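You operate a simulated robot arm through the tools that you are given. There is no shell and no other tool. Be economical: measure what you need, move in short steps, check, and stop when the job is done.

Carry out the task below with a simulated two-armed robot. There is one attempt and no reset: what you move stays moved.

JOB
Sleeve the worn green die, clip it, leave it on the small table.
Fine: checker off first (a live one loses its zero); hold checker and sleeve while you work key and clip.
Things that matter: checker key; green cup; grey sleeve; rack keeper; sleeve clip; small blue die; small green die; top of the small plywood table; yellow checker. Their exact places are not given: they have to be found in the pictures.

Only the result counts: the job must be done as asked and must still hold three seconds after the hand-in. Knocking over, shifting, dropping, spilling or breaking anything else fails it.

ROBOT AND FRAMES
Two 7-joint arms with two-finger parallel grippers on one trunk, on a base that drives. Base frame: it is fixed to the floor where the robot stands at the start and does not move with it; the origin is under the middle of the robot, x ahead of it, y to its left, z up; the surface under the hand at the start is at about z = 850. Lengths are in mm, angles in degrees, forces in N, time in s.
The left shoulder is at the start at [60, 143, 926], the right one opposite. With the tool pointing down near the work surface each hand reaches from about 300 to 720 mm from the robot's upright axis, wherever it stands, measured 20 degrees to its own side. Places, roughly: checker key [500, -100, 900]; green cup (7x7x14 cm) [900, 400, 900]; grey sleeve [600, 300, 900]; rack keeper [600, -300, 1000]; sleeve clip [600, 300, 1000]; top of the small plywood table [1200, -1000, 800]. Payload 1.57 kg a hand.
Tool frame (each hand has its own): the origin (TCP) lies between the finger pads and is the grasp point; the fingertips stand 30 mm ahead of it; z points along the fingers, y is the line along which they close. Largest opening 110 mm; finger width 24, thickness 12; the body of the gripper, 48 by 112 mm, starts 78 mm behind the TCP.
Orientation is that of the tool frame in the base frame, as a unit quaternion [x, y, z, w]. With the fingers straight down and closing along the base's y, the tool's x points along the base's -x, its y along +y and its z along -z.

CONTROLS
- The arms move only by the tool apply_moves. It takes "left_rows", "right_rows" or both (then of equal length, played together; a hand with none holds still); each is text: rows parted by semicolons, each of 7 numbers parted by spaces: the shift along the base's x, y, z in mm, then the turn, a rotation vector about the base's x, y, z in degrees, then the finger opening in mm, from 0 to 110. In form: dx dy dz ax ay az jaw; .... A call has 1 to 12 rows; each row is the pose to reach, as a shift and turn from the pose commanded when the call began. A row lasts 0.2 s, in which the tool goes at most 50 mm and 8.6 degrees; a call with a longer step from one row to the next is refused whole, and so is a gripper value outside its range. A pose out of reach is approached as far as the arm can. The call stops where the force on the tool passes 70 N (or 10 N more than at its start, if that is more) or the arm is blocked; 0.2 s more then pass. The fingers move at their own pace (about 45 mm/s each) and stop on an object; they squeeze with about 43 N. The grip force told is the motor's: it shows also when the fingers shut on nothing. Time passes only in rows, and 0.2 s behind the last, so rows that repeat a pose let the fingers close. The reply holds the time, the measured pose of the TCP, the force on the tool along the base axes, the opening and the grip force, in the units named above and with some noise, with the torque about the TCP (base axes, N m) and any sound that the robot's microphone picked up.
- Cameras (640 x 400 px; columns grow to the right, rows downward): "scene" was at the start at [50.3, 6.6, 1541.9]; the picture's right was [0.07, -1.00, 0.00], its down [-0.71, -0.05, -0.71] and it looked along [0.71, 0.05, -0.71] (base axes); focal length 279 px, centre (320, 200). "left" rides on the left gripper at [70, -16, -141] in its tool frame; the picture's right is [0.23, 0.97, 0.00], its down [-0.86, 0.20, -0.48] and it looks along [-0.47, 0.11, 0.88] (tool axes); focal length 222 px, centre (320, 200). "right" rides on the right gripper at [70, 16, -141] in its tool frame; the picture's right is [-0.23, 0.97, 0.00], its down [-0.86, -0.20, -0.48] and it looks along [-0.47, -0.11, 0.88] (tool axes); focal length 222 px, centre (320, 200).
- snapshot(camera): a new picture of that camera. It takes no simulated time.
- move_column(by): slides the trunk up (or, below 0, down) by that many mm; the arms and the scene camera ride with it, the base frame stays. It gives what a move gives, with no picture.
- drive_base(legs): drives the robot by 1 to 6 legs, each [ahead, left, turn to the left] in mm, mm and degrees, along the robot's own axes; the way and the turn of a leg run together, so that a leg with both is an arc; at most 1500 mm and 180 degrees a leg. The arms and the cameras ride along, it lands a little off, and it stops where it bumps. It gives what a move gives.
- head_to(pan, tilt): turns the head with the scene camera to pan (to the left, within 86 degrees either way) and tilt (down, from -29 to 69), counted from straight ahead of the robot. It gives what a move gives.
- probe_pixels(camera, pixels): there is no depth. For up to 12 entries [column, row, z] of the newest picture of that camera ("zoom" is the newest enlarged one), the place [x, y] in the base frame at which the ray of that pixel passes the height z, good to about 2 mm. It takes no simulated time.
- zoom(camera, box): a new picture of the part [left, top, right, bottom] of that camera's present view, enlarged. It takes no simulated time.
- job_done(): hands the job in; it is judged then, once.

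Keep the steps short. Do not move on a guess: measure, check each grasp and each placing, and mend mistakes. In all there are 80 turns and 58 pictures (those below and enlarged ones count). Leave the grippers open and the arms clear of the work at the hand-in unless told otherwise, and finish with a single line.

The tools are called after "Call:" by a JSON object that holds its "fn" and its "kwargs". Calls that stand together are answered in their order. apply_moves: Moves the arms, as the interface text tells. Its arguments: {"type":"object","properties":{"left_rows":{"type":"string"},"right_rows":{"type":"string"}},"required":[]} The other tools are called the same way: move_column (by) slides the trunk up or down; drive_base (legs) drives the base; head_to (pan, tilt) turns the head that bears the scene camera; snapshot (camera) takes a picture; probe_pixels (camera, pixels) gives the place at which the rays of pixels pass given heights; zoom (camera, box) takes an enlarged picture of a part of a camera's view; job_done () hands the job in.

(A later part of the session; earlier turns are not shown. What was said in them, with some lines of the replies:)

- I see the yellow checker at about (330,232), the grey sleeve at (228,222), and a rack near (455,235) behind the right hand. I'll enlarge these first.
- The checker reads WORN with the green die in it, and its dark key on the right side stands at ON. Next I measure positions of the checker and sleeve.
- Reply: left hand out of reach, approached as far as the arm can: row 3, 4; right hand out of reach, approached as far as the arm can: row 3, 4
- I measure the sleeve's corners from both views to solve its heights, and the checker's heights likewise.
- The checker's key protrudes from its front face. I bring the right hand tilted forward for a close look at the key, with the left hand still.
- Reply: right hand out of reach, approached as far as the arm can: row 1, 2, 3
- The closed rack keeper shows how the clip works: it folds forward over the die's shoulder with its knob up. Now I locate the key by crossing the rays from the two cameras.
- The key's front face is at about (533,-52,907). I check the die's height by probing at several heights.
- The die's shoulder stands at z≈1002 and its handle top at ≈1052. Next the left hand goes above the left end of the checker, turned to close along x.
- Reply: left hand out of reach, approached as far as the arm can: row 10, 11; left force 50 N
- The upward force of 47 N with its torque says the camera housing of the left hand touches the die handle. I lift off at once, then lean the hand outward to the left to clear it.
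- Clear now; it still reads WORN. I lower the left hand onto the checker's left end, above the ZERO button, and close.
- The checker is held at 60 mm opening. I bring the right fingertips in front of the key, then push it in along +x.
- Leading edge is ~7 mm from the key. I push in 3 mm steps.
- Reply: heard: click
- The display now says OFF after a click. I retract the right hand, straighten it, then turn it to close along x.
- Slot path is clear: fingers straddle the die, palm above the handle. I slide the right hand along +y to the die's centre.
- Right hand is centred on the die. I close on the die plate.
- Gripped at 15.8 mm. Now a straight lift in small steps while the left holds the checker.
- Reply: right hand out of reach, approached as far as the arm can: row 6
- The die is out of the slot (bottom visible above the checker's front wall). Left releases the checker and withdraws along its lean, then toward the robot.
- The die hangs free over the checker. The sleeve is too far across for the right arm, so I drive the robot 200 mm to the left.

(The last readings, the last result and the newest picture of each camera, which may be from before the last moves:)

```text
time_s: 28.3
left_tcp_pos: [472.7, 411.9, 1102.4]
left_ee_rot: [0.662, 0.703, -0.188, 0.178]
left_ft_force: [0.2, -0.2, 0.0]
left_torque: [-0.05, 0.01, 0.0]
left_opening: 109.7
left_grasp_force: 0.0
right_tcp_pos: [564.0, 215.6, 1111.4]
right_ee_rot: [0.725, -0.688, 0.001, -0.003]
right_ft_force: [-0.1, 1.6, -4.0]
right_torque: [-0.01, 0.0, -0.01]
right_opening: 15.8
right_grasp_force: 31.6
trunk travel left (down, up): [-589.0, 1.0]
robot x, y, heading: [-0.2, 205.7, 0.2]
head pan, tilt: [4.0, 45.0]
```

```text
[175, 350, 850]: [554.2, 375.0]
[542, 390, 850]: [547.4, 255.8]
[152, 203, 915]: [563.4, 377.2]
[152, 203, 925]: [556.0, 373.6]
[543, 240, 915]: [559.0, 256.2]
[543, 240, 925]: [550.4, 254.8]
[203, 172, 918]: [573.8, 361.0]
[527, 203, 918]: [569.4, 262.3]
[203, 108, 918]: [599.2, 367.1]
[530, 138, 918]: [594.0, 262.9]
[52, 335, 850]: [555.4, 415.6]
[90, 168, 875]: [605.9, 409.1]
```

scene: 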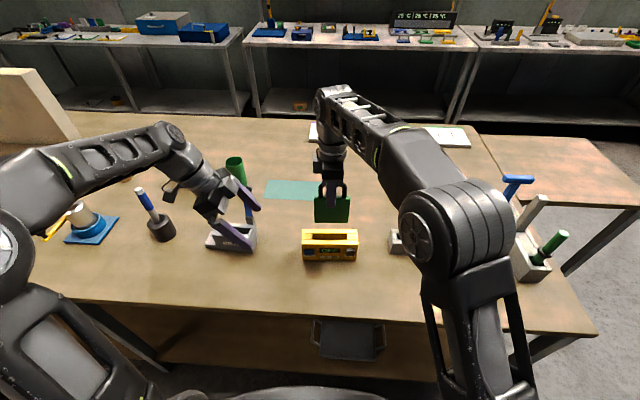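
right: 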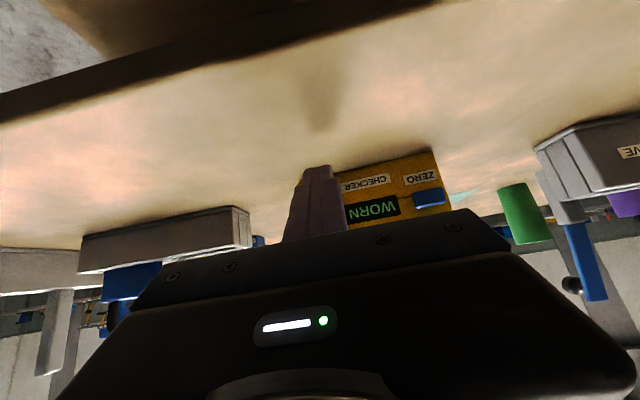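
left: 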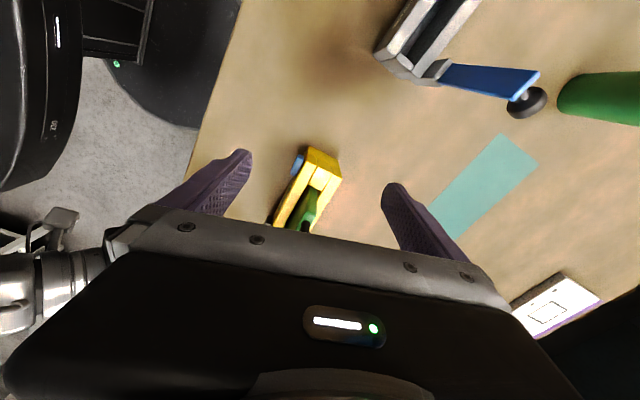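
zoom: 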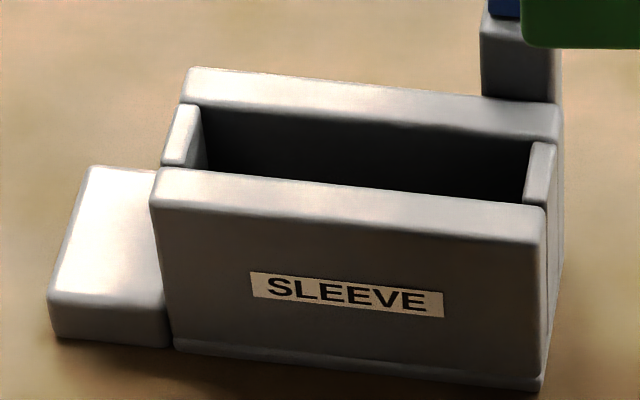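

The sleeve slot measures x 565–590, y 262–363, yaw about -3°, top z≈927. I move the left hand out of the way and take the die over the slot, turning it -6°.

Call:
{"fn": "apply_moves", "kwargs": {"left_rows": "-15 20 0 0 0 0 110; -30 40 0 0 0 0 110; -40 60 0 0 0 0 110; -40 70 0 0 0 0 110; -40 70 0 0 0 0 110", "right_rows": "0 20 0 0 0 -1.2 0; 0 45 0 0 0 -2.4 0; 0 70 0 0 0 -3.6 0; 0 90 0 0 0 -5 0; 6 96 0 0 0 -6 0"}}

Call:
{"fn": "apply_moves", "kwargs": {"right_rows": "4 0 -20 0 0 0 0; 7 0 -40 0 0 0 0; 7 0 -60 0 0 0 0; 7 0 -66 0 0 0 0"}}

Call:
{"fn": "zoom", "kwargs": {"camera": "scene", "box": [246, 178, 342, 258]}}

```text
time_s: 29.5
left_tcp_pos: [432.3, 480.9, 1101.4]
left_ee_rot: [0.662, 0.703, -0.189, 0.178]
left_ft_force: [-0.2, -0.2, 0.6]
left_torque: [0.0, 0.02, -0.01]
left_opening: 110.2
left_grasp_force: 0.0
right_tcp_pos: [564.2, 215.0, 1111.6]
right_ee_rot: [0.726, -0.688, 0.002, -0.004]
right_ft_force: [-0.1, -0.2, -4.4]
right_torque: [0.05, 0.03, -0.01]
right_opening: 15.8
right_grasp_force: 31.4
right hand out of reach, approached as far as the arm can: row 1, 2, 3, 4, 5
trunk travel left (down, up): [-589.0, 1.0]
robot x, y, heading: [-3.0, 200.1, -0.2]
head pan, tilt: [4.0, 45.0]
```

```text
time_s: 30.5
left_tcp_pos: [432.1, 481.3, 1100.7]
left_ee_rot: [0.662, 0.704, -0.188, 0.178]
left_ft_force: [0.9, 0.7, -0.1]
left_torque: [0.0, 0.01, 0.02]
left_opening: 110.0
left_grasp_force: 0.0
right_tcp_pos: [571.7, 215.9, 1044.6]
right_ee_rot: [0.725, -0.689, 0.001, -0.003]
right_ft_force: [-0.3, 0.3, -4.5]
right_torque: [0.02, 0.01, 0.0]
right_opening: 15.7
right_grasp_force: 31.1
trunk travel left (down, up): [-589.0, 1.0]
robot x, y, heading: [3.6, 200.5, -0.1]
head pan, tilt: [4.0, 45.0]
```

```text
5.00 times, centred on (294, 218) of scene
```

zoom: 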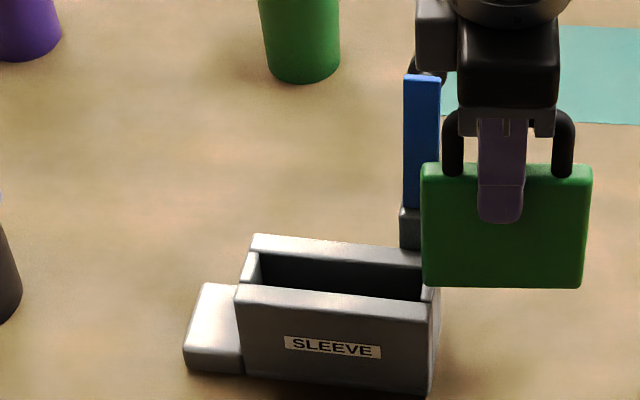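

The arm couldn't reach sideways at that height; it now hangs at (572,216,1045), clear of the lever. I'll drive the base another 95 mm left to bring the die over the slot.

Call:
{"fn": "drive_base", "kwargs": {"legs": [[0, 95, 0]]}}

Call:
{"fn": "apply_moves", "kwargs": {"right_rows": "3 0 0 0 0 -3 0; 5 0 0 0 0 -6 0; 5 0 0 0 0 -6 0"}}

Call:
{"fn": "zoom", "kwargs": {"camera": "scene", "box": [270, 178, 366, 258]}}

```text
time_s: 31.7
left_tcp_pos: [431.5, 576.5, 1100.3]
left_ee_rot: [0.662, 0.703, -0.188, 0.179]
left_ft_force: [-0.3, 0.1, -0.8]
left_torque: [-0.06, 0.01, -0.01]
left_opening: 109.8
left_grasp_force: 0.0
right_tcp_pos: [571.5, 311.5, 1045.0]
right_ee_rot: [0.726, -0.688, 0.002, -0.003]
right_ft_force: [-0.4, 1.0, -4.5]
right_torque: [-0.05, 0.02, 0.01]
right_opening: 15.7
right_grasp_force: 31.3
trunk travel left (down, up): [-589.0, 1.0]
robot x, y, heading: [1.0, 296.8, -0.2]
head pan, tilt: [4.0, 45.0]
```

```text
time_s: 32.5
left_tcp_pos: [431.6, 574.1, 1101.2]
left_ee_rot: [0.662, 0.704, -0.188, 0.178]
left_ft_force: [0.4, 0.0, -0.7]
left_torque: [-0.02, 0.0, 0.0]
left_opening: 110.4
left_grasp_force: 0.2
right_tcp_pos: [576.8, 309.4, 1044.1]
right_ee_rot: [-0.688, 0.726, -0.002, 0.002]
right_ft_force: [0.0, -0.4, -4.7]
right_torque: [-0.01, 0.01, 0.01]
right_opening: 15.8
right_grasp_force: 31.5
trunk travel left (down, up): [-589.0, 1.0]
robot x, y, heading: [-0.9, 294.2, 0.1]
head pan, tilt: [4.0, 45.0]
```

```text
5.00 times, centred on (318, 218) of scene
```

zoom: 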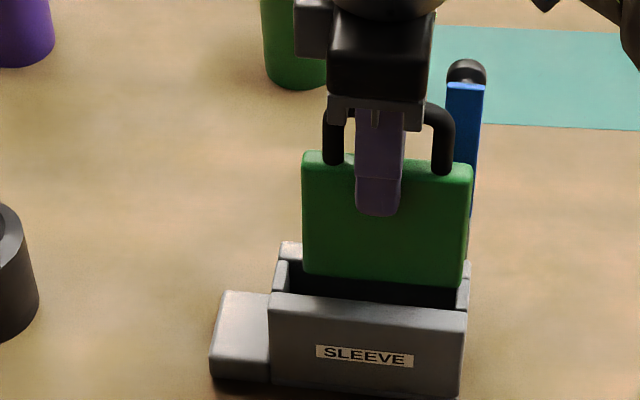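

Call:
{"fn": "probe_pixels", "kwargs": {"camera": "zoom", "pixels": [[304, 270, 940], [304, 270, 950], [464, 288, 940], [464, 288, 950], [290, 293, 927], [458, 307, 927], [290, 262, 927], [302, 165, 1038], [473, 178, 1038], [465, 85, 1070], [465, 85, 1080]]}}

```text
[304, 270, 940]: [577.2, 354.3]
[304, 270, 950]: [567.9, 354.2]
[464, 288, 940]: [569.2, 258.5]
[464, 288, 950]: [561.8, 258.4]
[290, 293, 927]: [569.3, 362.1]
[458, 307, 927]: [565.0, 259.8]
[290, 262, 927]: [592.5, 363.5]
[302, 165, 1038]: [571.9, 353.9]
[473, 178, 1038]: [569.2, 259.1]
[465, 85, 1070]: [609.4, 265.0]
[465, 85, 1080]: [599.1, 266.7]
```

Die centre is y≈306 against slot centre ≈312, x ≈577 against 578. I shift +5.5 in y and +1 in x, then lower in steps.

Call:
{"fn": "apply_moves", "kwargs": {"right_rows": "1 5.5 0 0 0 0 0; 1 5.5 -10 0 0 0 0; 1 5.5 -20 0 0 0 0; 1 5.5 -30 0 0 0 0; 1 5.5 -40 0 0 0 0; 1 5.5 -45 0 0 0 0"}}

Call:
{"fn": "zoom", "kwargs": {"camera": "scene", "box": [270, 178, 366, 258]}}

```text
time_s: 33.9
left_tcp_pos: [431.5, 575.9, 1101.4]
left_ee_rot: [0.662, 0.703, -0.188, 0.178]
left_ft_force: [-0.1, -0.4, -0.1]
left_torque: [0.0, 0.0, 0.03]
left_opening: 110.0
left_grasp_force: 0.0
right_tcp_pos: [579.0, 314.8, 999.7]
right_ee_rot: [-0.688, 0.725, -0.001, 0.002]
right_ft_force: [-0.2, 0.3, -5.1]
right_torque: [-0.03, 0.02, -0.03]
right_opening: 15.9
right_grasp_force: 31.2
trunk travel left (down, up): [-589.0, 1.0]
robot x, y, heading: [-1.0, 292.5, 0.0]
head pan, tilt: [4.0, 45.0]
```

```text
5.00 times, centred on (318, 218) of scene
```

zoom: 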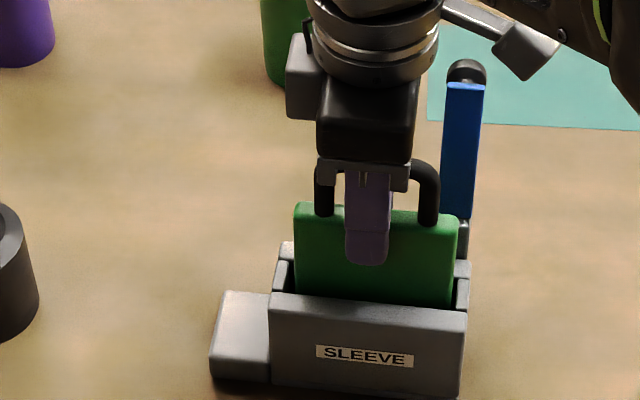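

No contact so far. A bracket on the right wrist at (530,60) may come near the lever as I go lower; I measure both.

Call:
{"fn": "probe_pixels", "kwargs": {"camera": "zoom", "pixels": [[530, 75, 1100], [530, 75, 1140], [530, 75, 1180], [560, 45, 1140], [440, 5, 1140], [465, 62, 1080], [465, 88, 1075], [365, 165, 1078]]}}

Call:
{"fn": "snapshot", "kwargs": {"camera": "right"}}

```text
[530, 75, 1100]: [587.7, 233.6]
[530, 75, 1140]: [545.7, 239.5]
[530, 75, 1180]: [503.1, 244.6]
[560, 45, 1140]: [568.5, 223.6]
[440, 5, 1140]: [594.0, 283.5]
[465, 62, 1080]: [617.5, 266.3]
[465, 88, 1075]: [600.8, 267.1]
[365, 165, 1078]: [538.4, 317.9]
```

```text
17 pictures are left
```

right: 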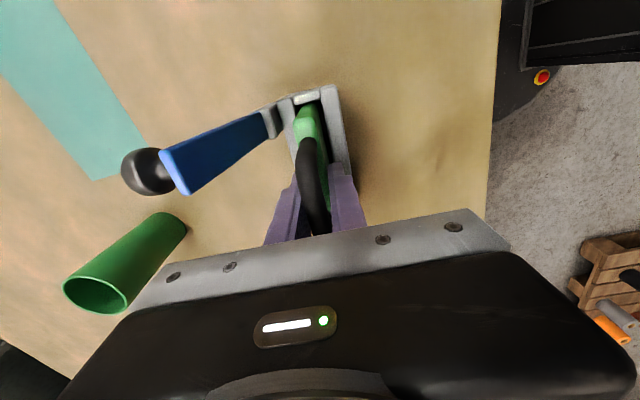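

The bracket stays in front of and above the lever. I keep lowering to a TCP height of about 961.

Call:
{"fn": "apply_moves", "kwargs": {"right_rows": "0 0 -8 0 0 0 0; 0 0 -16 0 0 0 0; 0 0 -24 0 0 0 0; 0 0 -32 0 0 0 0; 0 0 -38 0 0 0 0"}}

```text
time_s: 35.1
left_tcp_pos: [431.2, 575.2, 1101.1]
left_ee_rot: [0.662, 0.703, -0.188, 0.177]
left_ft_force: [-0.4, -0.7, -0.7]
left_torque: [-0.01, 0.0, -0.06]
left_opening: 110.2
left_grasp_force: 0.1
right_tcp_pos: [577.3, 315.5, 963.3]
right_ee_rot: [-0.688, 0.726, -0.003, 0.004]
right_ft_force: [-1.1, -0.5, 5.7]
right_torque: [-0.58, 0.19, -0.02]
right_opening: 15.7
right_grasp_force: 32.0
trunk travel left (down, up): [-589.0, 1.0]
robot x, y, heading: [0.1, 298.6, -0.2]
head pan, tilt: [4.0, 45.0]
```

Floor contact felt (about 10 N). The die is seated; I open and raise the right hand straight up.

Call:
{"fn": "apply_moves", "kwargs": {"right_rows": "0 0 2 0 0 0 30; 0 0 2 0 0 0 50; 0 0 2 0 0 0 50; 0 0 40 0 0 0 50; 0 0 80 0 0 0 50; 0 0 105 0 0 0 50"}}

Call:
{"fn": "zoom", "kwargs": {"camera": "scene", "box": [270, 168, 366, 258]}}

Call:
{"fn": "probe_pixels", "kwargs": {"camera": "zoom", "pixels": [[300, 262, 963]]}}

```text
time_s: 36.5
left_tcp_pos: [431.4, 575.6, 1101.4]
left_ee_rot: [0.662, 0.703, -0.189, 0.179]
left_ft_force: [0.0, -0.7, -0.1]
left_torque: [0.01, 0.0, 0.01]
left_opening: 110.1
left_grasp_force: 0.1
right_tcp_pos: [576.3, 315.3, 1068.0]
right_ee_rot: [-0.689, 0.725, -0.002, 0.003]
right_ft_force: [-0.3, 0.0, -0.2]
right_torque: [-0.01, -0.02, 0.0]
right_opening: 50.0
right_grasp_force: 0.0
trunk travel left (down, up): [-589.0, 1.0]
robot x, y, heading: [-1.3, 292.7, -0.1]
head pan, tilt: [4.0, 45.0]
```

```text
4.44 times, centred on (318, 213) of scene
```

zoom: 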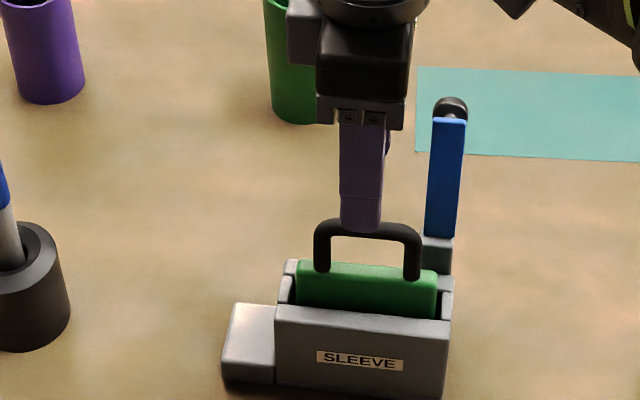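

```text
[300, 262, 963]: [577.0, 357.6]
```

The die sits in the sleeve (shoulder z≈958). Now the left hand comes leaned over the sleeve's left end to hold it; meanwhile the right opens wide and straddles the upright clip lever.

Call:
{"fn": "apply_moves", "kwargs": {"left_rows": "0 -30 -10 0 0 -2 110; 0 -70 -20 0 0 -4 110; 0 -110 -30 0 0 -6 110; 0 -150 -45 0 0 -6 110; 0 -180 -60 0 0 -6 110; 35 -182 -80 0 0 -6 110; 75 -182 -95 0 0 -6 110; 115 -182 -105 0 0 -6 110; 148 -184 -110 0 0 -6 110", "right_rows": "0 0 0 0 0 0 70; 0 0 0 0 0 0 90; 10 0 0 0 0 0 110; 20 0 0 0 0 0 110; 30 0 0 0 0 0 110; 30 0 0 0 0 0 110; 30 -15 0 0 0 0 110; 30 -33 0 0 0 0 110; 30 -49 0 0 0 0 110"}}

Call:
{"fn": "zoom", "kwargs": {"camera": "scene", "box": [254, 158, 366, 258]}}

```text
time_s: 38.5
left_tcp_pos: [582.3, 391.5, 989.7]
left_ee_rot: [0.698, 0.668, -0.197, 0.168]
left_ft_force: [0.5, 0.3, 0.0]
left_torque: [0.02, -0.01, 0.0]
left_opening: 110.2
left_grasp_force: 0.0
right_tcp_pos: [608.4, 264.7, 1067.8]
right_ee_rot: [-0.689, 0.725, -0.002, 0.004]
right_ft_force: [-0.2, -0.3, 0.5]
right_torque: [0.03, 0.01, -0.01]
right_opening: 110.1
right_grasp_force: 0.1
right hand out of reach, approached as far as the arm can: row 5, 6
trunk travel left (down, up): [-589.0, 1.0]
robot x, y, heading: [-0.2, 292.6, 0.1]
head pan, tilt: [4.0, 45.0]
```

```text
4.00 times, centred on (310, 208) of scene
```

zoom: 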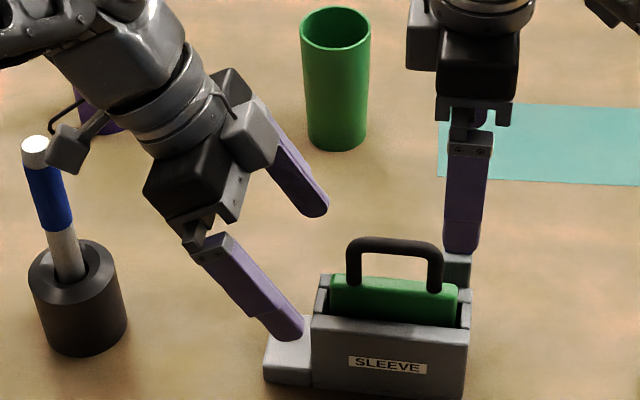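

The left wrist bracket at (75,150) is near the standing handle at (45,150) in the picture. I measure both before lowering.

Call:
{"fn": "probe_pixels", "kwargs": {"camera": "zoom", "pixels": [[80, 350, 850], [75, 255, 910], [35, 150, 1000], [35, 150, 1030], [35, 150, 980], [70, 170, 1080], [70, 170, 1110], [70, 170, 1140], [52, 155, 1110], [285, 335, 960]]}}

```text
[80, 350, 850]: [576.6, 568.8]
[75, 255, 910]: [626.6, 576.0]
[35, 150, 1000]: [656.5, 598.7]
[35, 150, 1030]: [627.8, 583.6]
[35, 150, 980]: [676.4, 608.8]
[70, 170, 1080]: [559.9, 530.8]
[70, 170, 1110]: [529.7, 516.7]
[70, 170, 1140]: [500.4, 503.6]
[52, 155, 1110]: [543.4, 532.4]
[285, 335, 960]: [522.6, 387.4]
```

The bracket stays at least 50 mm off the handle. I lower the left hand and close it on the sleeve's left end.

Call:
{"fn": "apply_moves", "kwargs": {"left_rows": "-2 -4 -20 0 0 0 110; -2 -8 -40 0 0 0 110; -2 -11 -57 0 0 0 100; -2 -11 -57 0 0 0 80; -2 -11 -57 0 0 0 65; -2 -11 -57 0 0 0 50; -2 -11 -57 0 0 0 40; -2 -11 -57 0 0 0 35; -2 -11 -57 0 0 0 35"}}

Call:
{"fn": "zoom", "kwargs": {"camera": "scene", "box": [254, 158, 366, 258]}}

```text
time_s: 40.5
left_tcp_pos: [577.8, 379.6, 934.5]
left_ee_rot: [0.697, 0.668, -0.198, 0.169]
left_ft_force: [3.2, 0.3, -0.4]
left_torque: [0.06, -0.39, 0.19]
left_opening: 55.7
left_grasp_force: 40.7
right_tcp_pos: [608.0, 265.0, 1066.9]
right_ee_rot: [-0.689, 0.725, -0.002, 0.004]
right_ft_force: [-0.7, 0.0, -0.3]
right_torque: [-0.02, 0.01, -0.01]
right_opening: 109.8
right_grasp_force: 0.2
trunk travel left (down, up): [-589.0, 1.0]
robot x, y, heading: [-0.9, 294.0, 0.2]
head pan, tilt: [4.0, 45.0]
```

```text
4.00 times, centred on (310, 208) of scene
```

zoom: 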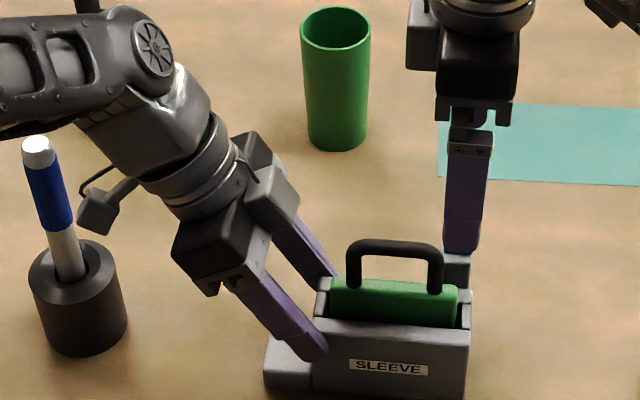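

The sleeve is held (55.7 mm). Now I pull the right hand toward the robot so its rear finger pushes the clip knob over.

Call:
{"fn": "apply_moves", "kwargs": {"right_rows": "-10 0 0 0 0 0 110; -20 0 0 0 0 0 110; -30 0 0 0 0 0 110; -40 0 0 0 0 0 110; -50 0 0 0 0 0 110; -60 0 0 0 0 0 110; -70 0 0 0 0 0 110; -80 0 0 0 0 0 110; -90 0 0 0 0 0 110; -100 0 0 0 0 0 110"}}

Call:
{"fn": "zoom", "kwargs": {"camera": "scene", "box": [254, 158, 366, 258]}}

```text
time_s: 42.7
left_tcp_pos: [577.4, 379.5, 934.9]
left_ee_rot: [0.698, 0.668, -0.198, 0.169]
left_ft_force: [3.3, 0.8, 1.7]
left_torque: [0.06, -0.4, 0.27]
left_opening: 55.8
left_grasp_force: 42.7
right_tcp_pos: [507.2, 265.5, 1066.8]
right_ee_rot: [-0.689, 0.725, -0.003, 0.003]
right_ft_force: [-0.2, 0.9, 0.4]
right_torque: [0.0, 0.0, -0.01]
right_opening: 110.1
right_grasp_force: 0.0
trunk travel left (down, up): [-589.0, 1.0]
robot x, y, heading: [-3.4, 296.3, 0.2]
head pan, tilt: [4.0, 45.0]
```

```text
4.00 times, centred on (310, 208) of scene
```

zoom: 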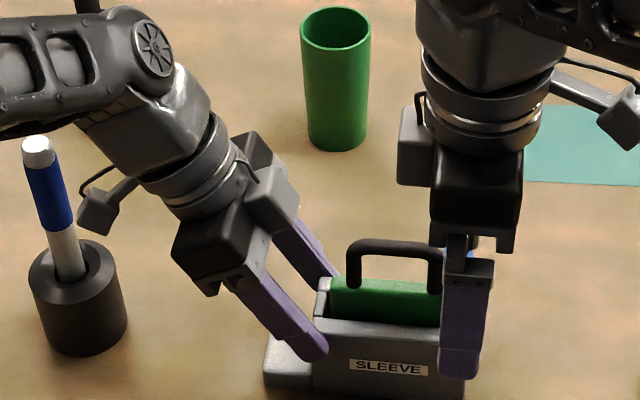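

The lever follows freely, with no force felt. Next I pull a little more, lift the finger over the knob, and press it down along the arc.

Call:
{"fn": "apply_moves", "kwargs": {"right_rows": "-10 0 0 0 0 0 110; -20 0 0 0 0 0 110; -24 0 16 0 0 0 110; -40 0 16 0 0 0 110; -42 0 5 0 0 0 110; -46 0 -8 0 0 0 110; -50 0 -18 0 0 0 110; -55 0 -28 0 0 0 110"}}

Call:
{"fn": "zoom", "kwargs": {"camera": "scene", "box": [254, 158, 366, 258]}}

```text
time_s: 44.5
left_tcp_pos: [577.3, 379.1, 934.6]
left_ee_rot: [0.697, 0.668, -0.197, 0.169]
left_ft_force: [1.0, 1.1, 2.1]
left_torque: [-0.06, -0.42, 0.2]
left_opening: 55.5
left_grasp_force: 42.6
right_tcp_pos: [452.6, 266.7, 1039.3]
right_ee_rot: [-0.689, 0.725, -0.002, 0.003]
right_ft_force: [0.0, -0.2, 0.4]
right_torque: [0.01, 0.01, -0.02]
right_opening: 110.1
right_grasp_force: 0.1
trunk travel left (down, up): [-589.0, 1.0]
robot x, y, heading: [1.0, 296.7, 0.3]
head pan, tilt: [4.0, 45.0]
```

```text
4.00 times, centred on (310, 208) of scene
```

zoom: 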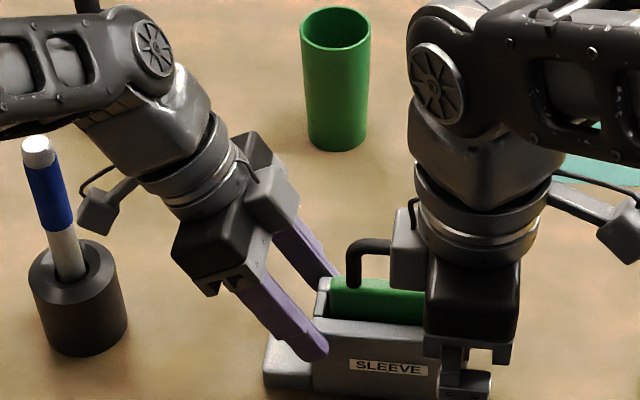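

Call:
{"fn": "snapshot", "kwargs": {"camera": "right"}}

```text
11 pictures are left
```

right: 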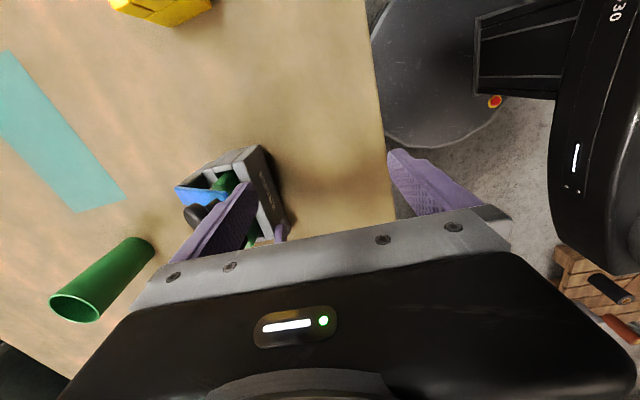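

Call:
{"fn": "zoom", "kwargs": {"camera": "right", "box": [150, 130, 310, 250]}}

```text
3.33 times, centred on (230, 190) of right
```

zoom: 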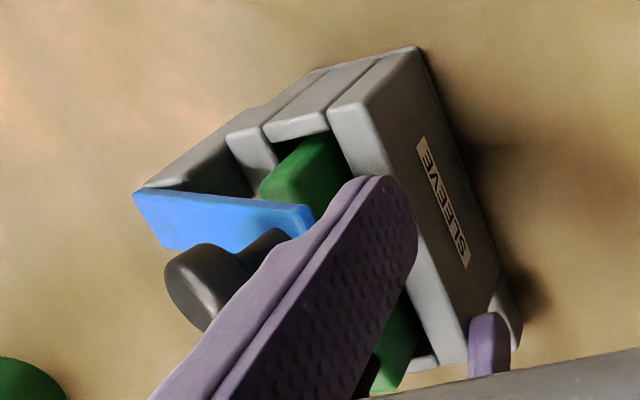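

Call:
{"fn": "probe_pixels", "kwargs": {"camera": "zoom", "pixels": [[137, 192, 957], [308, 212, 970], [308, 212, 1000], [308, 212, 1030], [308, 212, 1050], [308, 212, 1070], [205, 285, 1000], [205, 285, 1030], [205, 285, 1060], [205, 285, 1090], [395, 185, 1009]]}}

```text
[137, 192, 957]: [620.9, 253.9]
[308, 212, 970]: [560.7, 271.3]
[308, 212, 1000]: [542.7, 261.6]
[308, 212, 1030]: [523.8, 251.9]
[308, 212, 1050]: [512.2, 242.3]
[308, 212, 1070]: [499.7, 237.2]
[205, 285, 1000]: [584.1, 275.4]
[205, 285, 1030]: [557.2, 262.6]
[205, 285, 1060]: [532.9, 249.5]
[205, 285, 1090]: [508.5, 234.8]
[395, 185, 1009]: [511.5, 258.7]
```

The lever rests at about 53°, behind the finger, and the knob sits near (556,265,1045). I raise the hand, move back above the knob, and press down along the arc.

Call:
{"fn": "apply_moves", "kwargs": {"right_rows": "-8 0 25 0 0 0 110; -8 0 60 0 0 0 110; 15 0 62 0 0 0 110; 36 0 62 0 0 0 110; 36 0 45 0 0 0 110; 34 0 34 0 0 0 110; 28 0 24 0 0 0 110; 20 0 13 0 0 0 110; 12 0 3 0 0 0 110; 6 0 -6 0 0 0 110; 3 0 -14 0 0 0 110; 2 0 -20 0 0 0 110"}}

Call:
{"fn": "zoom", "kwargs": {"camera": "right", "box": [150, 130, 310, 250]}}

```text
time_s: 47.1
left_tcp_pos: [577.7, 379.4, 934.2]
left_ee_rot: [0.697, 0.668, -0.198, 0.169]
left_ft_force: [-2.0, 0.9, 4.2]
left_torque: [-0.08, -0.05, -0.03]
left_opening: 55.5
left_grasp_force: 43.1
right_tcp_pos: [453.3, 266.5, 1018.8]
right_ee_rot: [-0.688, 0.725, -0.003, 0.004]
right_ft_force: [-0.8, 0.9, 0.4]
right_torque: [-0.03, -0.03, 0.01]
right_opening: 109.9
right_grasp_force: 0.1
trunk travel left (down, up): [-589.0, 1.0]
robot x, y, heading: [0.5, 295.4, -0.0]
head pan, tilt: [4.0, 45.0]
```

```text
3.33 times, centred on (230, 190) of right
```

zoom: 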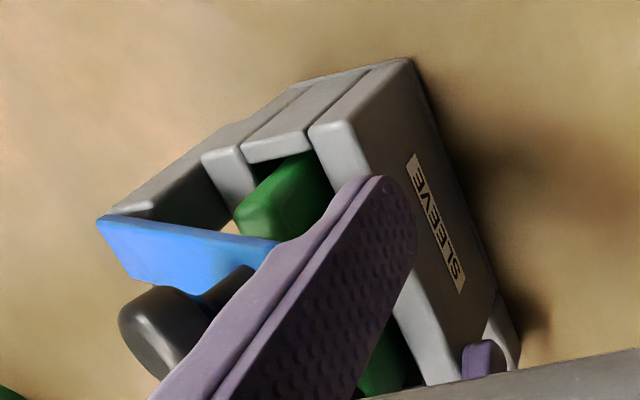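

Call:
{"fn": "probe_pixels", "kwargs": {"camera": "zoom", "pixels": [[100, 220, 957], [277, 241, 990], [277, 241, 1010], [277, 241, 1030], [277, 241, 1050], [165, 325, 1000], [165, 325, 1020], [165, 325, 1040], [395, 185, 989]]}}

```text
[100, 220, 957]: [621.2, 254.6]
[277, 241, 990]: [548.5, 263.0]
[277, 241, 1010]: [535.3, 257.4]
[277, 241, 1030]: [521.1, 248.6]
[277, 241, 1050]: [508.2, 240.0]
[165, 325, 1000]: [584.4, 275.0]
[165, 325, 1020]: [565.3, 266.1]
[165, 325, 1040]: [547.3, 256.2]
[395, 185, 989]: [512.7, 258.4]
```

The knob is nearer the hinge than I assumed, about (565,266,1020), so my finger slid off in front. I raise and press again further back, following the corrected arc.

Call:
{"fn": "apply_moves", "kwargs": {"right_rows": "-10 0 30 0 0 0 110; -10 0 72 0 0 0 110; 20 0 75 0 0 0 110; 47 0 75 0 0 0 110; 47 0 55 0 0 0 110; 45 0 42 0 0 0 110; 41 0 31 0 0 0 110; 37 0 21 0 0 0 110; 33 0 12 0 0 0 110; 30 0 4 0 0 0 110; 28 0 -2 0 0 0 110; 27 0 -6 0 0 0 110"}}

Call:
{"fn": "zoom", "kwargs": {"camera": "right", "box": [150, 130, 310, 250]}}

```text
time_s: 49.7
left_tcp_pos: [575.2, 379.0, 934.8]
left_ee_rot: [0.699, 0.668, -0.195, 0.168]
left_ft_force: [9.5, -3.9, -18.8]
left_torque: [0.26, -1.44, 0.29]
left_opening: 55.8
left_grasp_force: 43.2
right_tcp_pos: [481.6, 266.0, 1021.2]
right_ee_rot: [-0.689, 0.725, -0.005, 0.011]
right_ft_force: [-5.6, -5.8, 64.6]
right_torque: [-0.13, -3.4, 0.34]
right_opening: 106.2
right_grasp_force: 0.1
trunk travel left (down, up): [-589.0, 1.0]
robot x, y, heading: [-1.4, 293.9, 0.0]
head pan, tilt: [4.0, 45.0]
```

```text
3.33 times, centred on (230, 190) of right
```

zoom: 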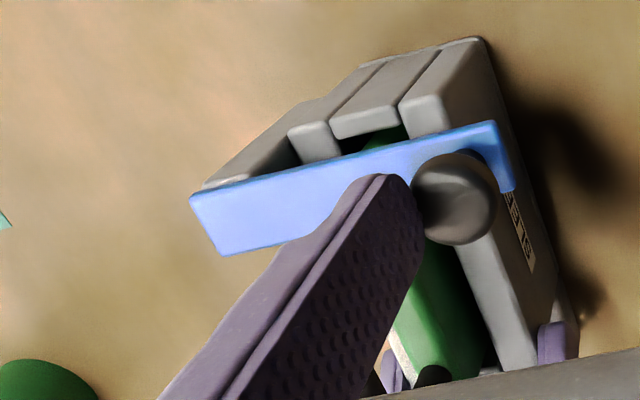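

The bar is now folded forward with the finger pressing it at 64 N. I measure the bar's slope.

Call:
{"fn": "probe_pixels", "kwargs": {"camera": "zoom", "pixels": [[192, 200, 960], [192, 200, 970], [490, 123, 970], [490, 123, 985], [490, 123, 1000], [222, 253, 970], [513, 188, 970], [513, 188, 985], [455, 205, 1000], [455, 205, 1015]]}}

Call:
{"fn": "apply_moves", "kwargs": {"right_rows": "0 0 12 0 0 0 110; 0 0 45 0 0 0 110; -10 0 70 0 0 0 110; -40 0 70 0 0 0 110; -80 -20 70 0 0 0 110; -110 -50 70 0 0 0 110; -130 -90 60 0 0 0 110"}}

Call:
{"fn": "zoom", "kwargs": {"camera": "scene", "box": [268, 188, 348, 258]}}

```text
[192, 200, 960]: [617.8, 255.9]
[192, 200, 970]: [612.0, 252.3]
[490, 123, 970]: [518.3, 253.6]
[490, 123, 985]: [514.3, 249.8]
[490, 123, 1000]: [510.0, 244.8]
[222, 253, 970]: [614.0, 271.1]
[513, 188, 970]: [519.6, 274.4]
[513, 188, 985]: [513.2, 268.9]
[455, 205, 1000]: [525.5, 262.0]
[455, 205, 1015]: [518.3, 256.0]
```

```text
time_s: 51.3
left_tcp_pos: [577.4, 378.8, 935.0]
left_ee_rot: [0.698, 0.668, -0.196, 0.168]
left_ft_force: [-0.4, 0.7, 3.3]
left_torque: [-0.81, -0.17, -0.11]
left_opening: 55.3
left_grasp_force: 42.7
right_tcp_pos: [349.5, 174.9, 1073.8]
right_ee_rot: [-0.688, 0.726, -0.001, 0.004]
right_ft_force: [0.8, -0.5, 0.4]
right_torque: [0.04, -0.01, -0.01]
right_opening: 109.7
right_grasp_force: 0.0
trunk travel left (down, up): [-589.0, 1.0]
robot x, y, heading: [-0.7, 293.2, 0.2]
head pan, tilt: [4.0, 45.0]
```

```text
5.71 times, centred on (308, 223) of scene
```

zoom: 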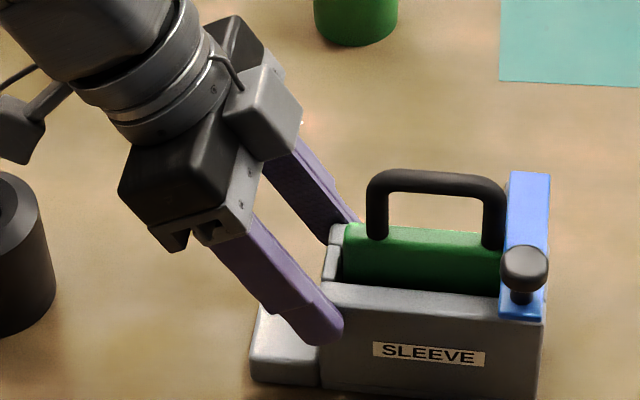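

The bar lies level at z≈970 from the post to past the front wall, over the die's right shoulder: clipped. Now the left releases and withdraws the way it came.

Call:
{"fn": "apply_moves", "kwargs": {"left_rows": "0 0 0 0 0 0 75; 0 0 0 0 0 0 95; 0 0 0 0 0 0 110; 0 8 20 0 0 0 110; 0 16 50 0 0 0 110; -30 18 75 0 0 0 110; -70 18 95 0 0 0 110; -110 18 115 0 0 0 110; -147 30 135 0 0 0 110; -147 70 155 0 0 0 110; -147 100 165 0 0 0 110"}}

Call:
{"fn": "apply_moves", "kwargs": {"right_rows": "20 30 0 0 0 0 110; 60 50 0 0 0 0 110; 95 75 0 0 0 0 110; 130 100 0 0 0 0 110; 165 120 0 0 0 0 110; 195 135 0 0 0 0 110; 225 138 0 0 0 0 110; 229 138 -20 0 0 0 110; 229 138 -40 0 0 0 110"}}

Call:
{"fn": "zoom", "kwargs": {"camera": "scene", "box": [260, 168, 356, 258]}}

```text
time_s: 53.7
left_tcp_pos: [430.2, 481.8, 1097.9]
left_ee_rot: [0.699, 0.667, -0.197, 0.168]
left_ft_force: [0.5, 1.0, 0.3]
left_torque: [-0.02, 0.01, 0.0]
left_opening: 110.0
left_grasp_force: 0.0
right_tcp_pos: [351.1, 176.3, 1073.7]
right_ee_rot: [-0.688, 0.725, -0.002, 0.002]
right_ft_force: [0.4, 0.6, 0.3]
right_torque: [0.0, -0.02, -0.03]
right_opening: 110.3
right_grasp_force: 0.1
trunk travel left (down, up): [-589.0, 1.0]
robot x, y, heading: [-0.6, 295.1, -0.0]
head pan, tilt: [4.0, 45.0]
```

```text
time_s: 55.7
left_tcp_pos: [431.6, 482.1, 1097.2]
left_ee_rot: [0.698, 0.667, -0.197, 0.168]
left_ft_force: [0.5, -0.3, -0.2]
left_torque: [0.01, 0.01, 0.0]
left_opening: 110.0
left_grasp_force: 0.2
right_tcp_pos: [580.5, 315.0, 1031.7]
right_ee_rot: [-0.688, 0.726, -0.001, 0.004]
right_ft_force: [0.4, 0.2, 0.3]
right_torque: [0.02, -0.03, -0.01]
right_opening: 110.1
right_grasp_force: 0.0
trunk travel left (down, up): [-589.0, 1.0]
robot x, y, heading: [-0.8, 294.3, -0.1]
head pan, tilt: [4.0, 45.0]
```

```text
4.44 times, centred on (308, 213) of scene
```

zoom: 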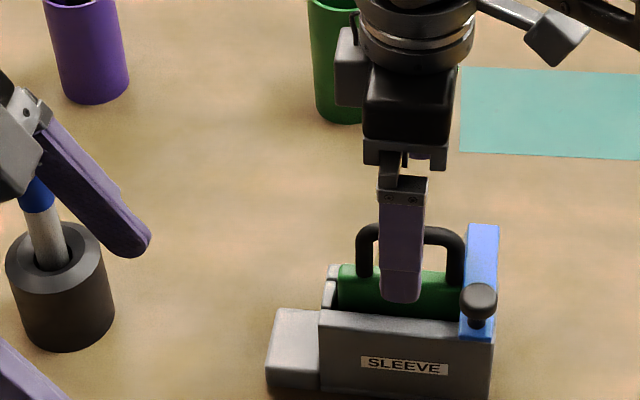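

Clip stays down. I lower the right hand, straddling the sleeve walls, to a TCP height of 938 and close.

Call:
{"fn": "apply_moves", "kwargs": {"right_rows": "-1 -1 -25 0 0 0 110; -2 -1 -50 0 0 0 110; -2 -1 -75 0 0 0 110; -2 -1 -93 0 0 0 100; -2 -1 -94 0 0 0 80; -2 -1 -94 0 0 0 65; -2 -1 -94 0 0 0 50; -2 -1 -94 0 0 0 40; -2 -1 -94 0 0 0 30; -2 -1 -94 0 0 0 30"}}

```text
time_s: 57.9
left_tcp_pos: [430.5, 481.4, 1098.2]
left_ee_rot: [0.698, 0.668, -0.197, 0.168]
left_ft_force: [-0.2, -0.5, 0.4]
left_torque: [0.01, -0.05, 0.02]
left_opening: 109.8
left_grasp_force: 0.1
right_tcp_pos: [579.0, 314.3, 938.9]
right_ee_rot: [-0.688, 0.725, -0.003, 0.003]
right_ft_force: [-2.2, 0.8, 0.1]
right_torque: [0.03, 0.28, 0.0]
right_opening: 55.5
right_grasp_force: 40.2
trunk travel left (down, up): [-589.0, 1.0]
robot x, y, heading: [-0.9, 296.1, 0.2]
head pan, tilt: [4.0, 45.0]
```

Gripped at 55.5 mm without touching the handle. A test lift.

Call:
{"fn": "apply_moves", "kwargs": {"right_rows": "0 0 5 0 0 0 30; 0 0 15 0 0 0 30; 0 0 30 0 0 0 30; -10 0 60 0 0 0 30; -30 0 90 0 0 0 30; -60 0 110 0 0 0 30; -90 0 125 0 0 0 30; -100 0 130 0 0 0 30"}}

Call:
{"fn": "snapshot", "kwargs": {"camera": "scene"}}

```text
time_s: 59.7
left_tcp_pos: [431.0, 481.6, 1097.8]
left_ee_rot: [0.697, 0.668, -0.197, 0.168]
left_ft_force: [-0.3, 0.9, 0.4]
left_torque: [-0.01, 0.03, -0.02]
left_opening: 110.0
left_grasp_force: 0.1
right_tcp_pos: [477.3, 314.1, 1067.8]
right_ee_rot: [-0.69, 0.724, -0.002, 0.004]
right_ft_force: [-0.2, -1.7, -7.3]
right_torque: [0.01, 0.0, 0.02]
right_opening: 55.5
right_grasp_force: 43.6
trunk travel left (down, up): [-589.0, 1.0]
robot x, y, heading: [2.1, 295.2, -0.1]
head pan, tilt: [4.0, 45.0]
```

```text
5 pictures are left
```

scene: 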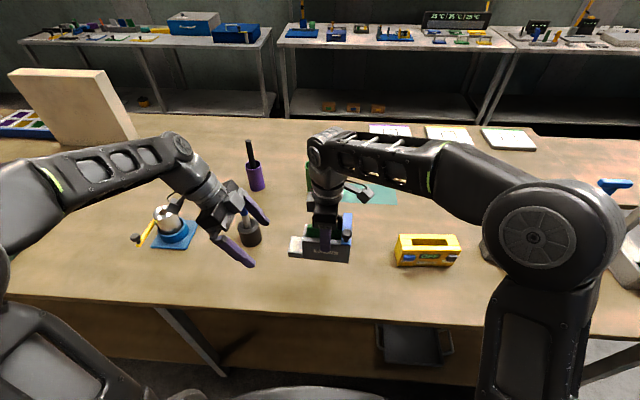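

Held well (7.3 N, no torque). I back off 150 mm from the table so the load is clear of everything, drive 500 mm to the right, and look toward the small table.

Call:
{"fn": "drive_base", "kwargs": {"legs": [[-150, 0, 0], [0, -500, 0]]}}

Call:
{"fn": "head_to", "kwargs": {"pan": -58, "tilt": 35}}

Call:
{"fn": "snapshot", "kwargs": {"camera": "scene"}}

```text
time_s: 63.6
left_tcp_pos: [282.7, -20.4, 1096.7]
left_ee_rot: [0.697, 0.67, -0.195, 0.168]
left_ft_force: [-0.5, -1.1, -0.2]
left_torque: [0.02, 0.0, 0.01]
left_opening: 109.9
left_grasp_force: 0.1
right_tcp_pos: [328.9, -187.5, 1067.7]
right_ee_rot: [-0.691, 0.723, -0.002, 0.003]
right_ft_force: [0.4, -0.3, -6.5]
right_torque: [0.0, 0.02, -0.02]
right_opening: 55.3
right_grasp_force: 42.9
trunk travel left (down, up): [-589.0, 1.0]
robot x, y, heading: [-151.3, -211.4, 0.5]
head pan, tilt: [4.0, 45.0]
```

```text
time_s: 64.9
left_tcp_pos: [281.4, -20.3, 1096.9]
left_ee_rot: [0.696, 0.669, -0.197, 0.169]
left_ft_force: [0.3, -0.5, -0.3]
left_torque: [0.01, -0.02, 0.0]
left_opening: 109.9
left_grasp_force: 0.1
right_tcp_pos: [328.4, -186.9, 1068.5]
right_ee_rot: [-0.691, 0.723, -0.001, 0.003]
right_ft_force: [0.1, -0.4, -7.0]
right_torque: [0.02, 0.01, 0.02]
right_opening: 55.5
right_grasp_force: 43.3
trunk travel left (down, up): [-589.0, 1.0]
robot x, y, heading: [-144.1, -206.4, 0.2]
head pan, tilt: [-58.0, 35.0]
```

```text
4 pictures are left
```

scene: 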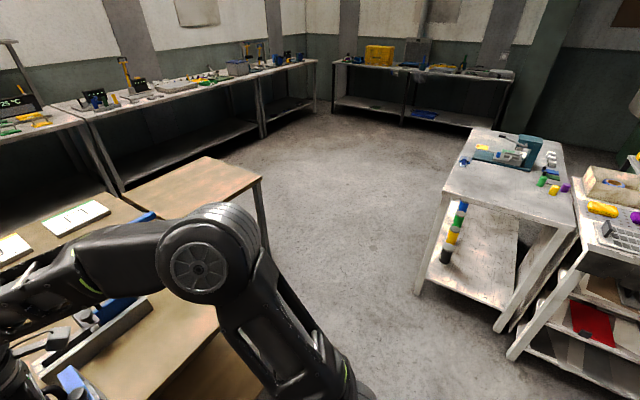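

Call:
{"fn": "probe_pixels", "kwargs": {"camera": "scene", "pixels": [[417, 295, 0], [495, 331, 0], [443, 195, 850], [512, 358, 0], [205, 157, 800], [261, 179, 800], [133, 190, 800], [180, 215, 800], [268, 258, 0], [565, 232, 850], [470, 130, 850], [572, 180, 850]]}}

```text
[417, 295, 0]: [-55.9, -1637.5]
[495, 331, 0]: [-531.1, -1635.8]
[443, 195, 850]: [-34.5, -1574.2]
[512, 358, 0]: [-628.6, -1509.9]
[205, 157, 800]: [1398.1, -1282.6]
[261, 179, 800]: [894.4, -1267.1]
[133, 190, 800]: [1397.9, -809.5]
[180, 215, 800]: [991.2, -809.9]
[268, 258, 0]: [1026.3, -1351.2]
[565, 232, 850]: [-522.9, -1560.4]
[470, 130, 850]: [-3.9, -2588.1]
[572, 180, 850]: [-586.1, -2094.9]
```

The floor to the right is free; the bench lies at y<-1560. The small table spans x 895–1398, y about -810 to -1270. I drive right, then diagonally, then forward.

Call:
{"fn": "drive_base", "kwargs": {"legs": [[0, -550, 0], [150, -350, 0]]}}

Call:
{"fn": "drive_base", "kwargs": {"legs": [[400, 0, 0]]}}

Call:
{"fn": "head_to", "kwargs": {"pan": 0, "tilt": 45}}

Call:
{"fn": "snapshot", "kwargs": {"camera": "scene"}}

```text
time_s: 70.1
left_tcp_pos: [434.5, -921.3, 1097.5]
left_ee_rot: [0.7, 0.666, -0.198, 0.166]
left_ft_force: [0.5, 0.8, 0.4]
left_torque: [0.02, -0.01, -0.03]
left_opening: 110.0
left_grasp_force: 0.1
right_tcp_pos: [480.6, -1087.7, 1067.7]
right_ee_rot: [-0.686, 0.728, -0.001, 0.002]
right_ft_force: [-0.2, 0.1, -7.3]
right_torque: [0.02, -0.01, -0.01]
right_opening: 55.6
right_grasp_force: 43.5
trunk travel left (down, up): [-589.0, 1.0]
robot x, y, heading: [1.9, -1102.8, -0.3]
head pan, tilt: [-58.0, 35.0]
```

```text
time_s: 72.6
left_tcp_pos: [830.3, -923.7, 1096.6]
left_ee_rot: [0.7, 0.665, -0.199, 0.167]
left_ft_force: [-0.5, -0.6, 0.1]
left_torque: [-0.02, 0.01, 0.01]
left_opening: 109.9
left_grasp_force: 0.0
right_tcp_pos: [875.6, -1090.6, 1067.7]
right_ee_rot: [-0.686, 0.728, -0.001, 0.003]
right_ft_force: [-0.2, 0.3, -6.5]
right_torque: [-0.01, 0.02, -0.04]
right_opening: 55.4
right_grasp_force: 43.1
trunk travel left (down, up): [-589.0, 1.0]
robot x, y, heading: [398.9, -1103.1, -0.6]
head pan, tilt: [-58.0, 35.0]
```

```text
time_s: 73.8
left_tcp_pos: [830.9, -923.6, 1098.1]
left_ee_rot: [0.7, 0.666, -0.198, 0.168]
left_ft_force: [0.3, -0.5, 0.5]
left_torque: [0.01, 0.0, -0.03]
left_opening: 109.8
left_grasp_force: 0.0
right_tcp_pos: [876.8, -1090.4, 1069.0]
right_ee_rot: [-0.686, 0.727, -0.001, 0.002]
right_ft_force: [-0.5, -0.3, -6.3]
right_torque: [-0.01, -0.02, -0.03]
right_opening: 55.5
right_grasp_force: 43.3
trunk travel left (down, up): [-589.0, 1.0]
robot x, y, heading: [397.6, -1106.9, -0.5]
head pan, tilt: [0.0, 45.0]
```

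```text
3 pictures are left
```

scene: 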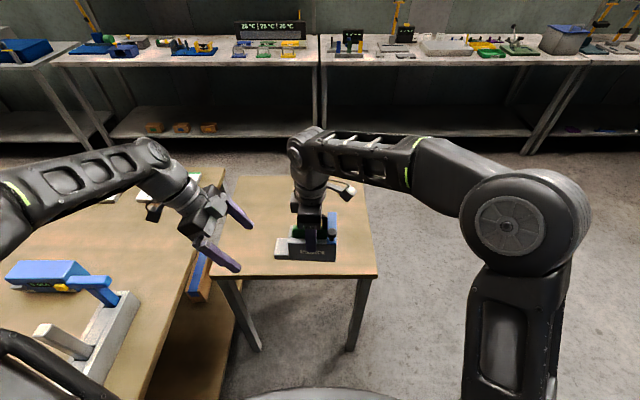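

Call:
{"fn": "probe_pixels", "kwargs": {"camera": "scene", "pixels": [[350, 351, 0], [375, 278, 800], [375, 278, 760], [375, 278, 840], [215, 278, 800], [365, 180, 800], [230, 176, 800], [256, 351, 0]]}}

```text
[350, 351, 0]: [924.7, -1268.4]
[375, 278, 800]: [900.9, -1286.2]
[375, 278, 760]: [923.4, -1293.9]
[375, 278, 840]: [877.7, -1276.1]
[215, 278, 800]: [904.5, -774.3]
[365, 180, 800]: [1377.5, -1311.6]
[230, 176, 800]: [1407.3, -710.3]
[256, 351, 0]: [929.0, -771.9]
```

The small table is empty, near edge x≈902, top about z=800. I drive 60 mm closer, lower the trunk 100 mm, and then extend the sleeve over the table.

Call:
{"fn": "drive_base", "kwargs": {"legs": [[60, 0, 0]]}}

Call:
{"fn": "move_column", "kwargs": {"by": -100}}

Call:
{"fn": "apply_moves", "kwargs": {"right_rows": "20 0 0 0 0 0 30; 45 0 0 0 0 0 30; 70 0 0 0 0 0 30; 85 0 -15 0 0 0 30; 85 0 -35 0 0 0 30; 85 0 -50 0 0 0 30"}}

```text
time_s: 74.8
left_tcp_pos: [891.5, -923.5, 1096.9]
left_ee_rot: [0.7, 0.665, -0.198, 0.167]
left_ft_force: [1.2, -0.1, -0.6]
left_torque: [0.0, 0.04, -0.03]
left_opening: 110.1
left_grasp_force: 0.0
right_tcp_pos: [937.4, -1090.7, 1068.1]
right_ee_rot: [-0.686, 0.727, -0.001, 0.002]
right_ft_force: [0.8, -0.7, -7.4]
right_torque: [-0.01, 0.06, 0.02]
right_opening: 55.1
right_grasp_force: 43.0
trunk travel left (down, up): [-589.0, 1.0]
robot x, y, heading: [459.0, -1103.3, -0.4]
head pan, tilt: [0.0, 45.0]
```

```text
time_s: 76.1
left_tcp_pos: [891.2, -923.4, 998.0]
left_ee_rot: [0.7, 0.665, -0.198, 0.167]
left_ft_force: [-0.4, 0.0, 0.2]
left_torque: [0.03, 0.01, -0.03]
left_opening: 110.1
left_grasp_force: 0.1
right_tcp_pos: [935.7, -1091.7, 968.8]
right_ee_rot: [-0.687, 0.727, -0.001, 0.003]
right_ft_force: [0.4, 0.1, -6.7]
right_torque: [0.01, -0.01, -0.01]
right_opening: 55.2
right_grasp_force: 42.8
trunk travel left (down, up): [-489.0, 101.0]
robot x, y, heading: [459.9, -1106.8, -0.3]
head pan, tilt: [0.0, 45.0]
```

```text
time_s: 77.5
left_tcp_pos: [892.4, -923.6, 997.4]
left_ee_rot: [0.7, 0.665, -0.198, 0.167]
left_ft_force: [0.6, -0.1, -0.3]
left_torque: [0.02, 0.0, -0.02]
left_opening: 109.8
left_grasp_force: 0.0
right_tcp_pos: [1021.9, -1092.2, 918.5]
right_ee_rot: [-0.686, 0.727, -0.001, 0.003]
right_ft_force: [-0.1, -0.7, -7.1]
right_torque: [0.03, 0.05, 0.01]
right_opening: 55.3
right_grasp_force: 43.3
trunk travel left (down, up): [-489.0, 101.0]
robot x, y, heading: [460.1, -1109.0, -0.5]
head pan, tilt: [0.0, 45.0]
```

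Call:
{"fn": "apply_moves", "kwargs": {"right_rows": "0 0 -8 0 0 0 30; 0 0 -16 0 0 0 30; 0 0 -22 0 0 0 30; 0 0 -26 0 0 0 30"}}

```text
time_s: 78.5
left_tcp_pos: [889.7, -923.2, 997.0]
left_ee_rot: [0.7, 0.665, -0.198, 0.168]
left_ft_force: [0.3, 0.3, -0.3]
left_torque: [0.01, 0.02, -0.01]
left_opening: 110.0
left_grasp_force: 0.1
right_tcp_pos: [1021.6, -1091.4, 891.4]
right_ee_rot: [-0.687, 0.727, -0.001, 0.002]
right_ft_force: [-0.6, -0.3, -7.2]
right_torque: [-0.01, -0.01, 0.0]
right_opening: 55.5
right_grasp_force: 42.8
trunk travel left (down, up): [-489.0, 101.0]
robot x, y, heading: [459.1, -1103.7, -0.3]
head pan, tilt: [0.0, 45.0]
```

Not in contact yet; I go down 2 mm at a time.

Call:
{"fn": "apply_moves", "kwargs": {"right_rows": "0 0 -2 0 0 0 30; 0 0 -4 0 0 0 30"}}

Call:
{"fn": "zoom", "kwargs": {"camera": "scene", "box": [250, 180, 400, 280]}}

```text
time_s: 79.1
left_tcp_pos: [890.7, -923.4, 999.2]
left_ee_rot: [0.7, 0.666, -0.198, 0.168]
left_ft_force: [-0.3, 0.0, 0.1]
left_torque: [0.02, -0.01, -0.05]
left_opening: 110.1
left_grasp_force: 0.1
right_tcp_pos: [1021.1, -1091.0, 888.1]
right_ee_rot: [-0.687, 0.727, -0.002, 0.003]
right_ft_force: [-0.6, -0.7, 2.5]
right_torque: [-0.24, 0.34, 0.0]
right_opening: 55.6
right_grasp_force: 42.8
trunk travel left (down, up): [-489.0, 101.0]
robot x, y, heading: [456.9, -1104.8, -0.6]
head pan, tilt: [0.0, 45.0]
```

```text
4.00 times, centred on (325, 230) of scene
```

zoom: 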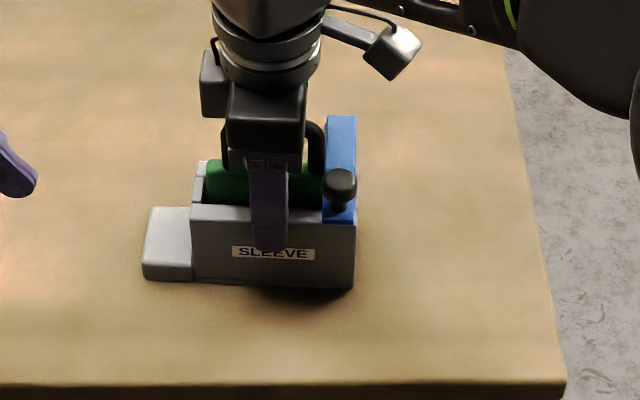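

It has touched down (weight transferred). I release, rise straight up, then draw back.

Call:
{"fn": "apply_moves", "kwargs": {"right_rows": "0 0 -1 0 0 0 30; 0 0 -1 0 0 0 60; 0 0 -1 0 0 0 85; 0 0 -1 0 0 0 110; 0 0 -1 0 0 0 110; 0 0 20 0 0 0 110; 0 0 55 0 0 0 110; 0 0 90 0 0 0 110; 0 0 112 0 0 0 110"}}

```text
time_s: 81.1
left_tcp_pos: [890.4, -922.9, 996.1]
left_ee_rot: [0.7, 0.666, -0.198, 0.168]
left_ft_force: [0.4, 0.1, -0.3]
left_torque: [-0.02, 0.0, 0.03]
left_opening: 110.1
left_grasp_force: 0.0
right_tcp_pos: [1020.1, -1091.8, 1002.3]
right_ee_rot: [-0.687, 0.727, -0.002, 0.003]
right_ft_force: [0.2, 0.0, -0.4]
right_torque: [-0.01, -0.03, 0.01]
right_opening: 109.7
right_grasp_force: 0.1
trunk travel left (down, up): [-489.0, 101.0]
robot x, y, heading: [455.8, -1105.7, -0.3]
head pan, tilt: [0.0, 45.0]
```

Fingertips are barely above the handle, so I raise the trunk 80 mm, back the robot off 200 mm, and check.

Call:
{"fn": "move_column", "kwargs": {"by": 80}}

Call:
{"fn": "drive_base", "kwargs": {"legs": [[-200, 0, 0]]}}

Call:
{"fn": "zoom", "kwargs": {"camera": "scene", "box": [240, 110, 400, 230]}}

```text
time_s: 82.3
left_tcp_pos: [890.4, -923.4, 1077.7]
left_ee_rot: [0.7, 0.666, -0.198, 0.167]
left_ft_force: [0.3, 0.6, 0.2]
left_torque: [0.04, -0.01, 0.04]
left_opening: 110.0
left_grasp_force: 0.0
right_tcp_pos: [1019.9, -1091.7, 1081.3]
right_ee_rot: [-0.687, 0.727, -0.001, 0.002]
right_ft_force: [-0.7, -0.5, -0.2]
right_torque: [-0.03, -0.02, -0.02]
right_opening: 109.9
right_grasp_force: 0.0
trunk travel left (down, up): [-569.0, 21.0]
robot x, y, heading: [460.1, -1108.1, -0.4]
head pan, tilt: [0.0, 45.0]
```

```text
time_s: 83.9
left_tcp_pos: [691.2, -921.6, 1078.3]
left_ee_rot: [0.7, 0.665, -0.197, 0.167]
left_ft_force: [-0.3, 0.1, -0.3]
left_torque: [0.03, -0.03, 0.04]
left_opening: 110.0
left_grasp_force: 0.1
right_tcp_pos: [819.6, -1089.2, 1082.4]
right_ee_rot: [-0.687, 0.727, -0.002, 0.002]
right_ft_force: [-0.7, -0.1, -0.7]
right_torque: [-0.01, -0.02, 0.01]
right_opening: 109.9
right_grasp_force: 0.0
trunk travel left (down, up): [-569.0, 21.0]
robot x, y, heading: [258.5, -1108.5, -0.1]
head pan, tilt: [0.0, 45.0]
```

```text
3.33 times, centred on (320, 170) of scene
```

zoom: 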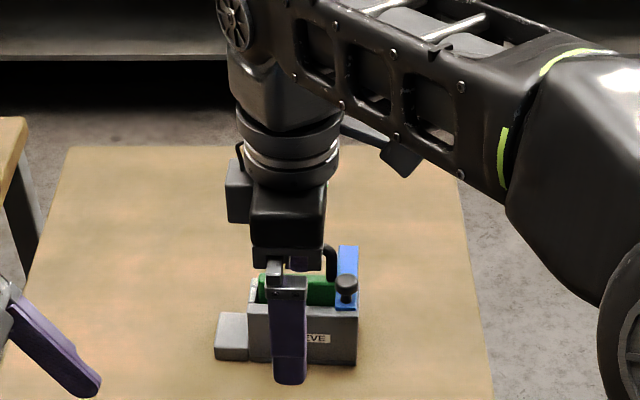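

The sleeve stands upright on the small table with the die in it and the clip down. Both grippers are open and clear, so I hand in.

Call:
{"fn": "job_done", "kwargs": {}}

```text
The job is handed in.
```

The worn green die is in the grey sleeve, clipped, and standing on the small plywood table; the checker was switched off before the die came out.
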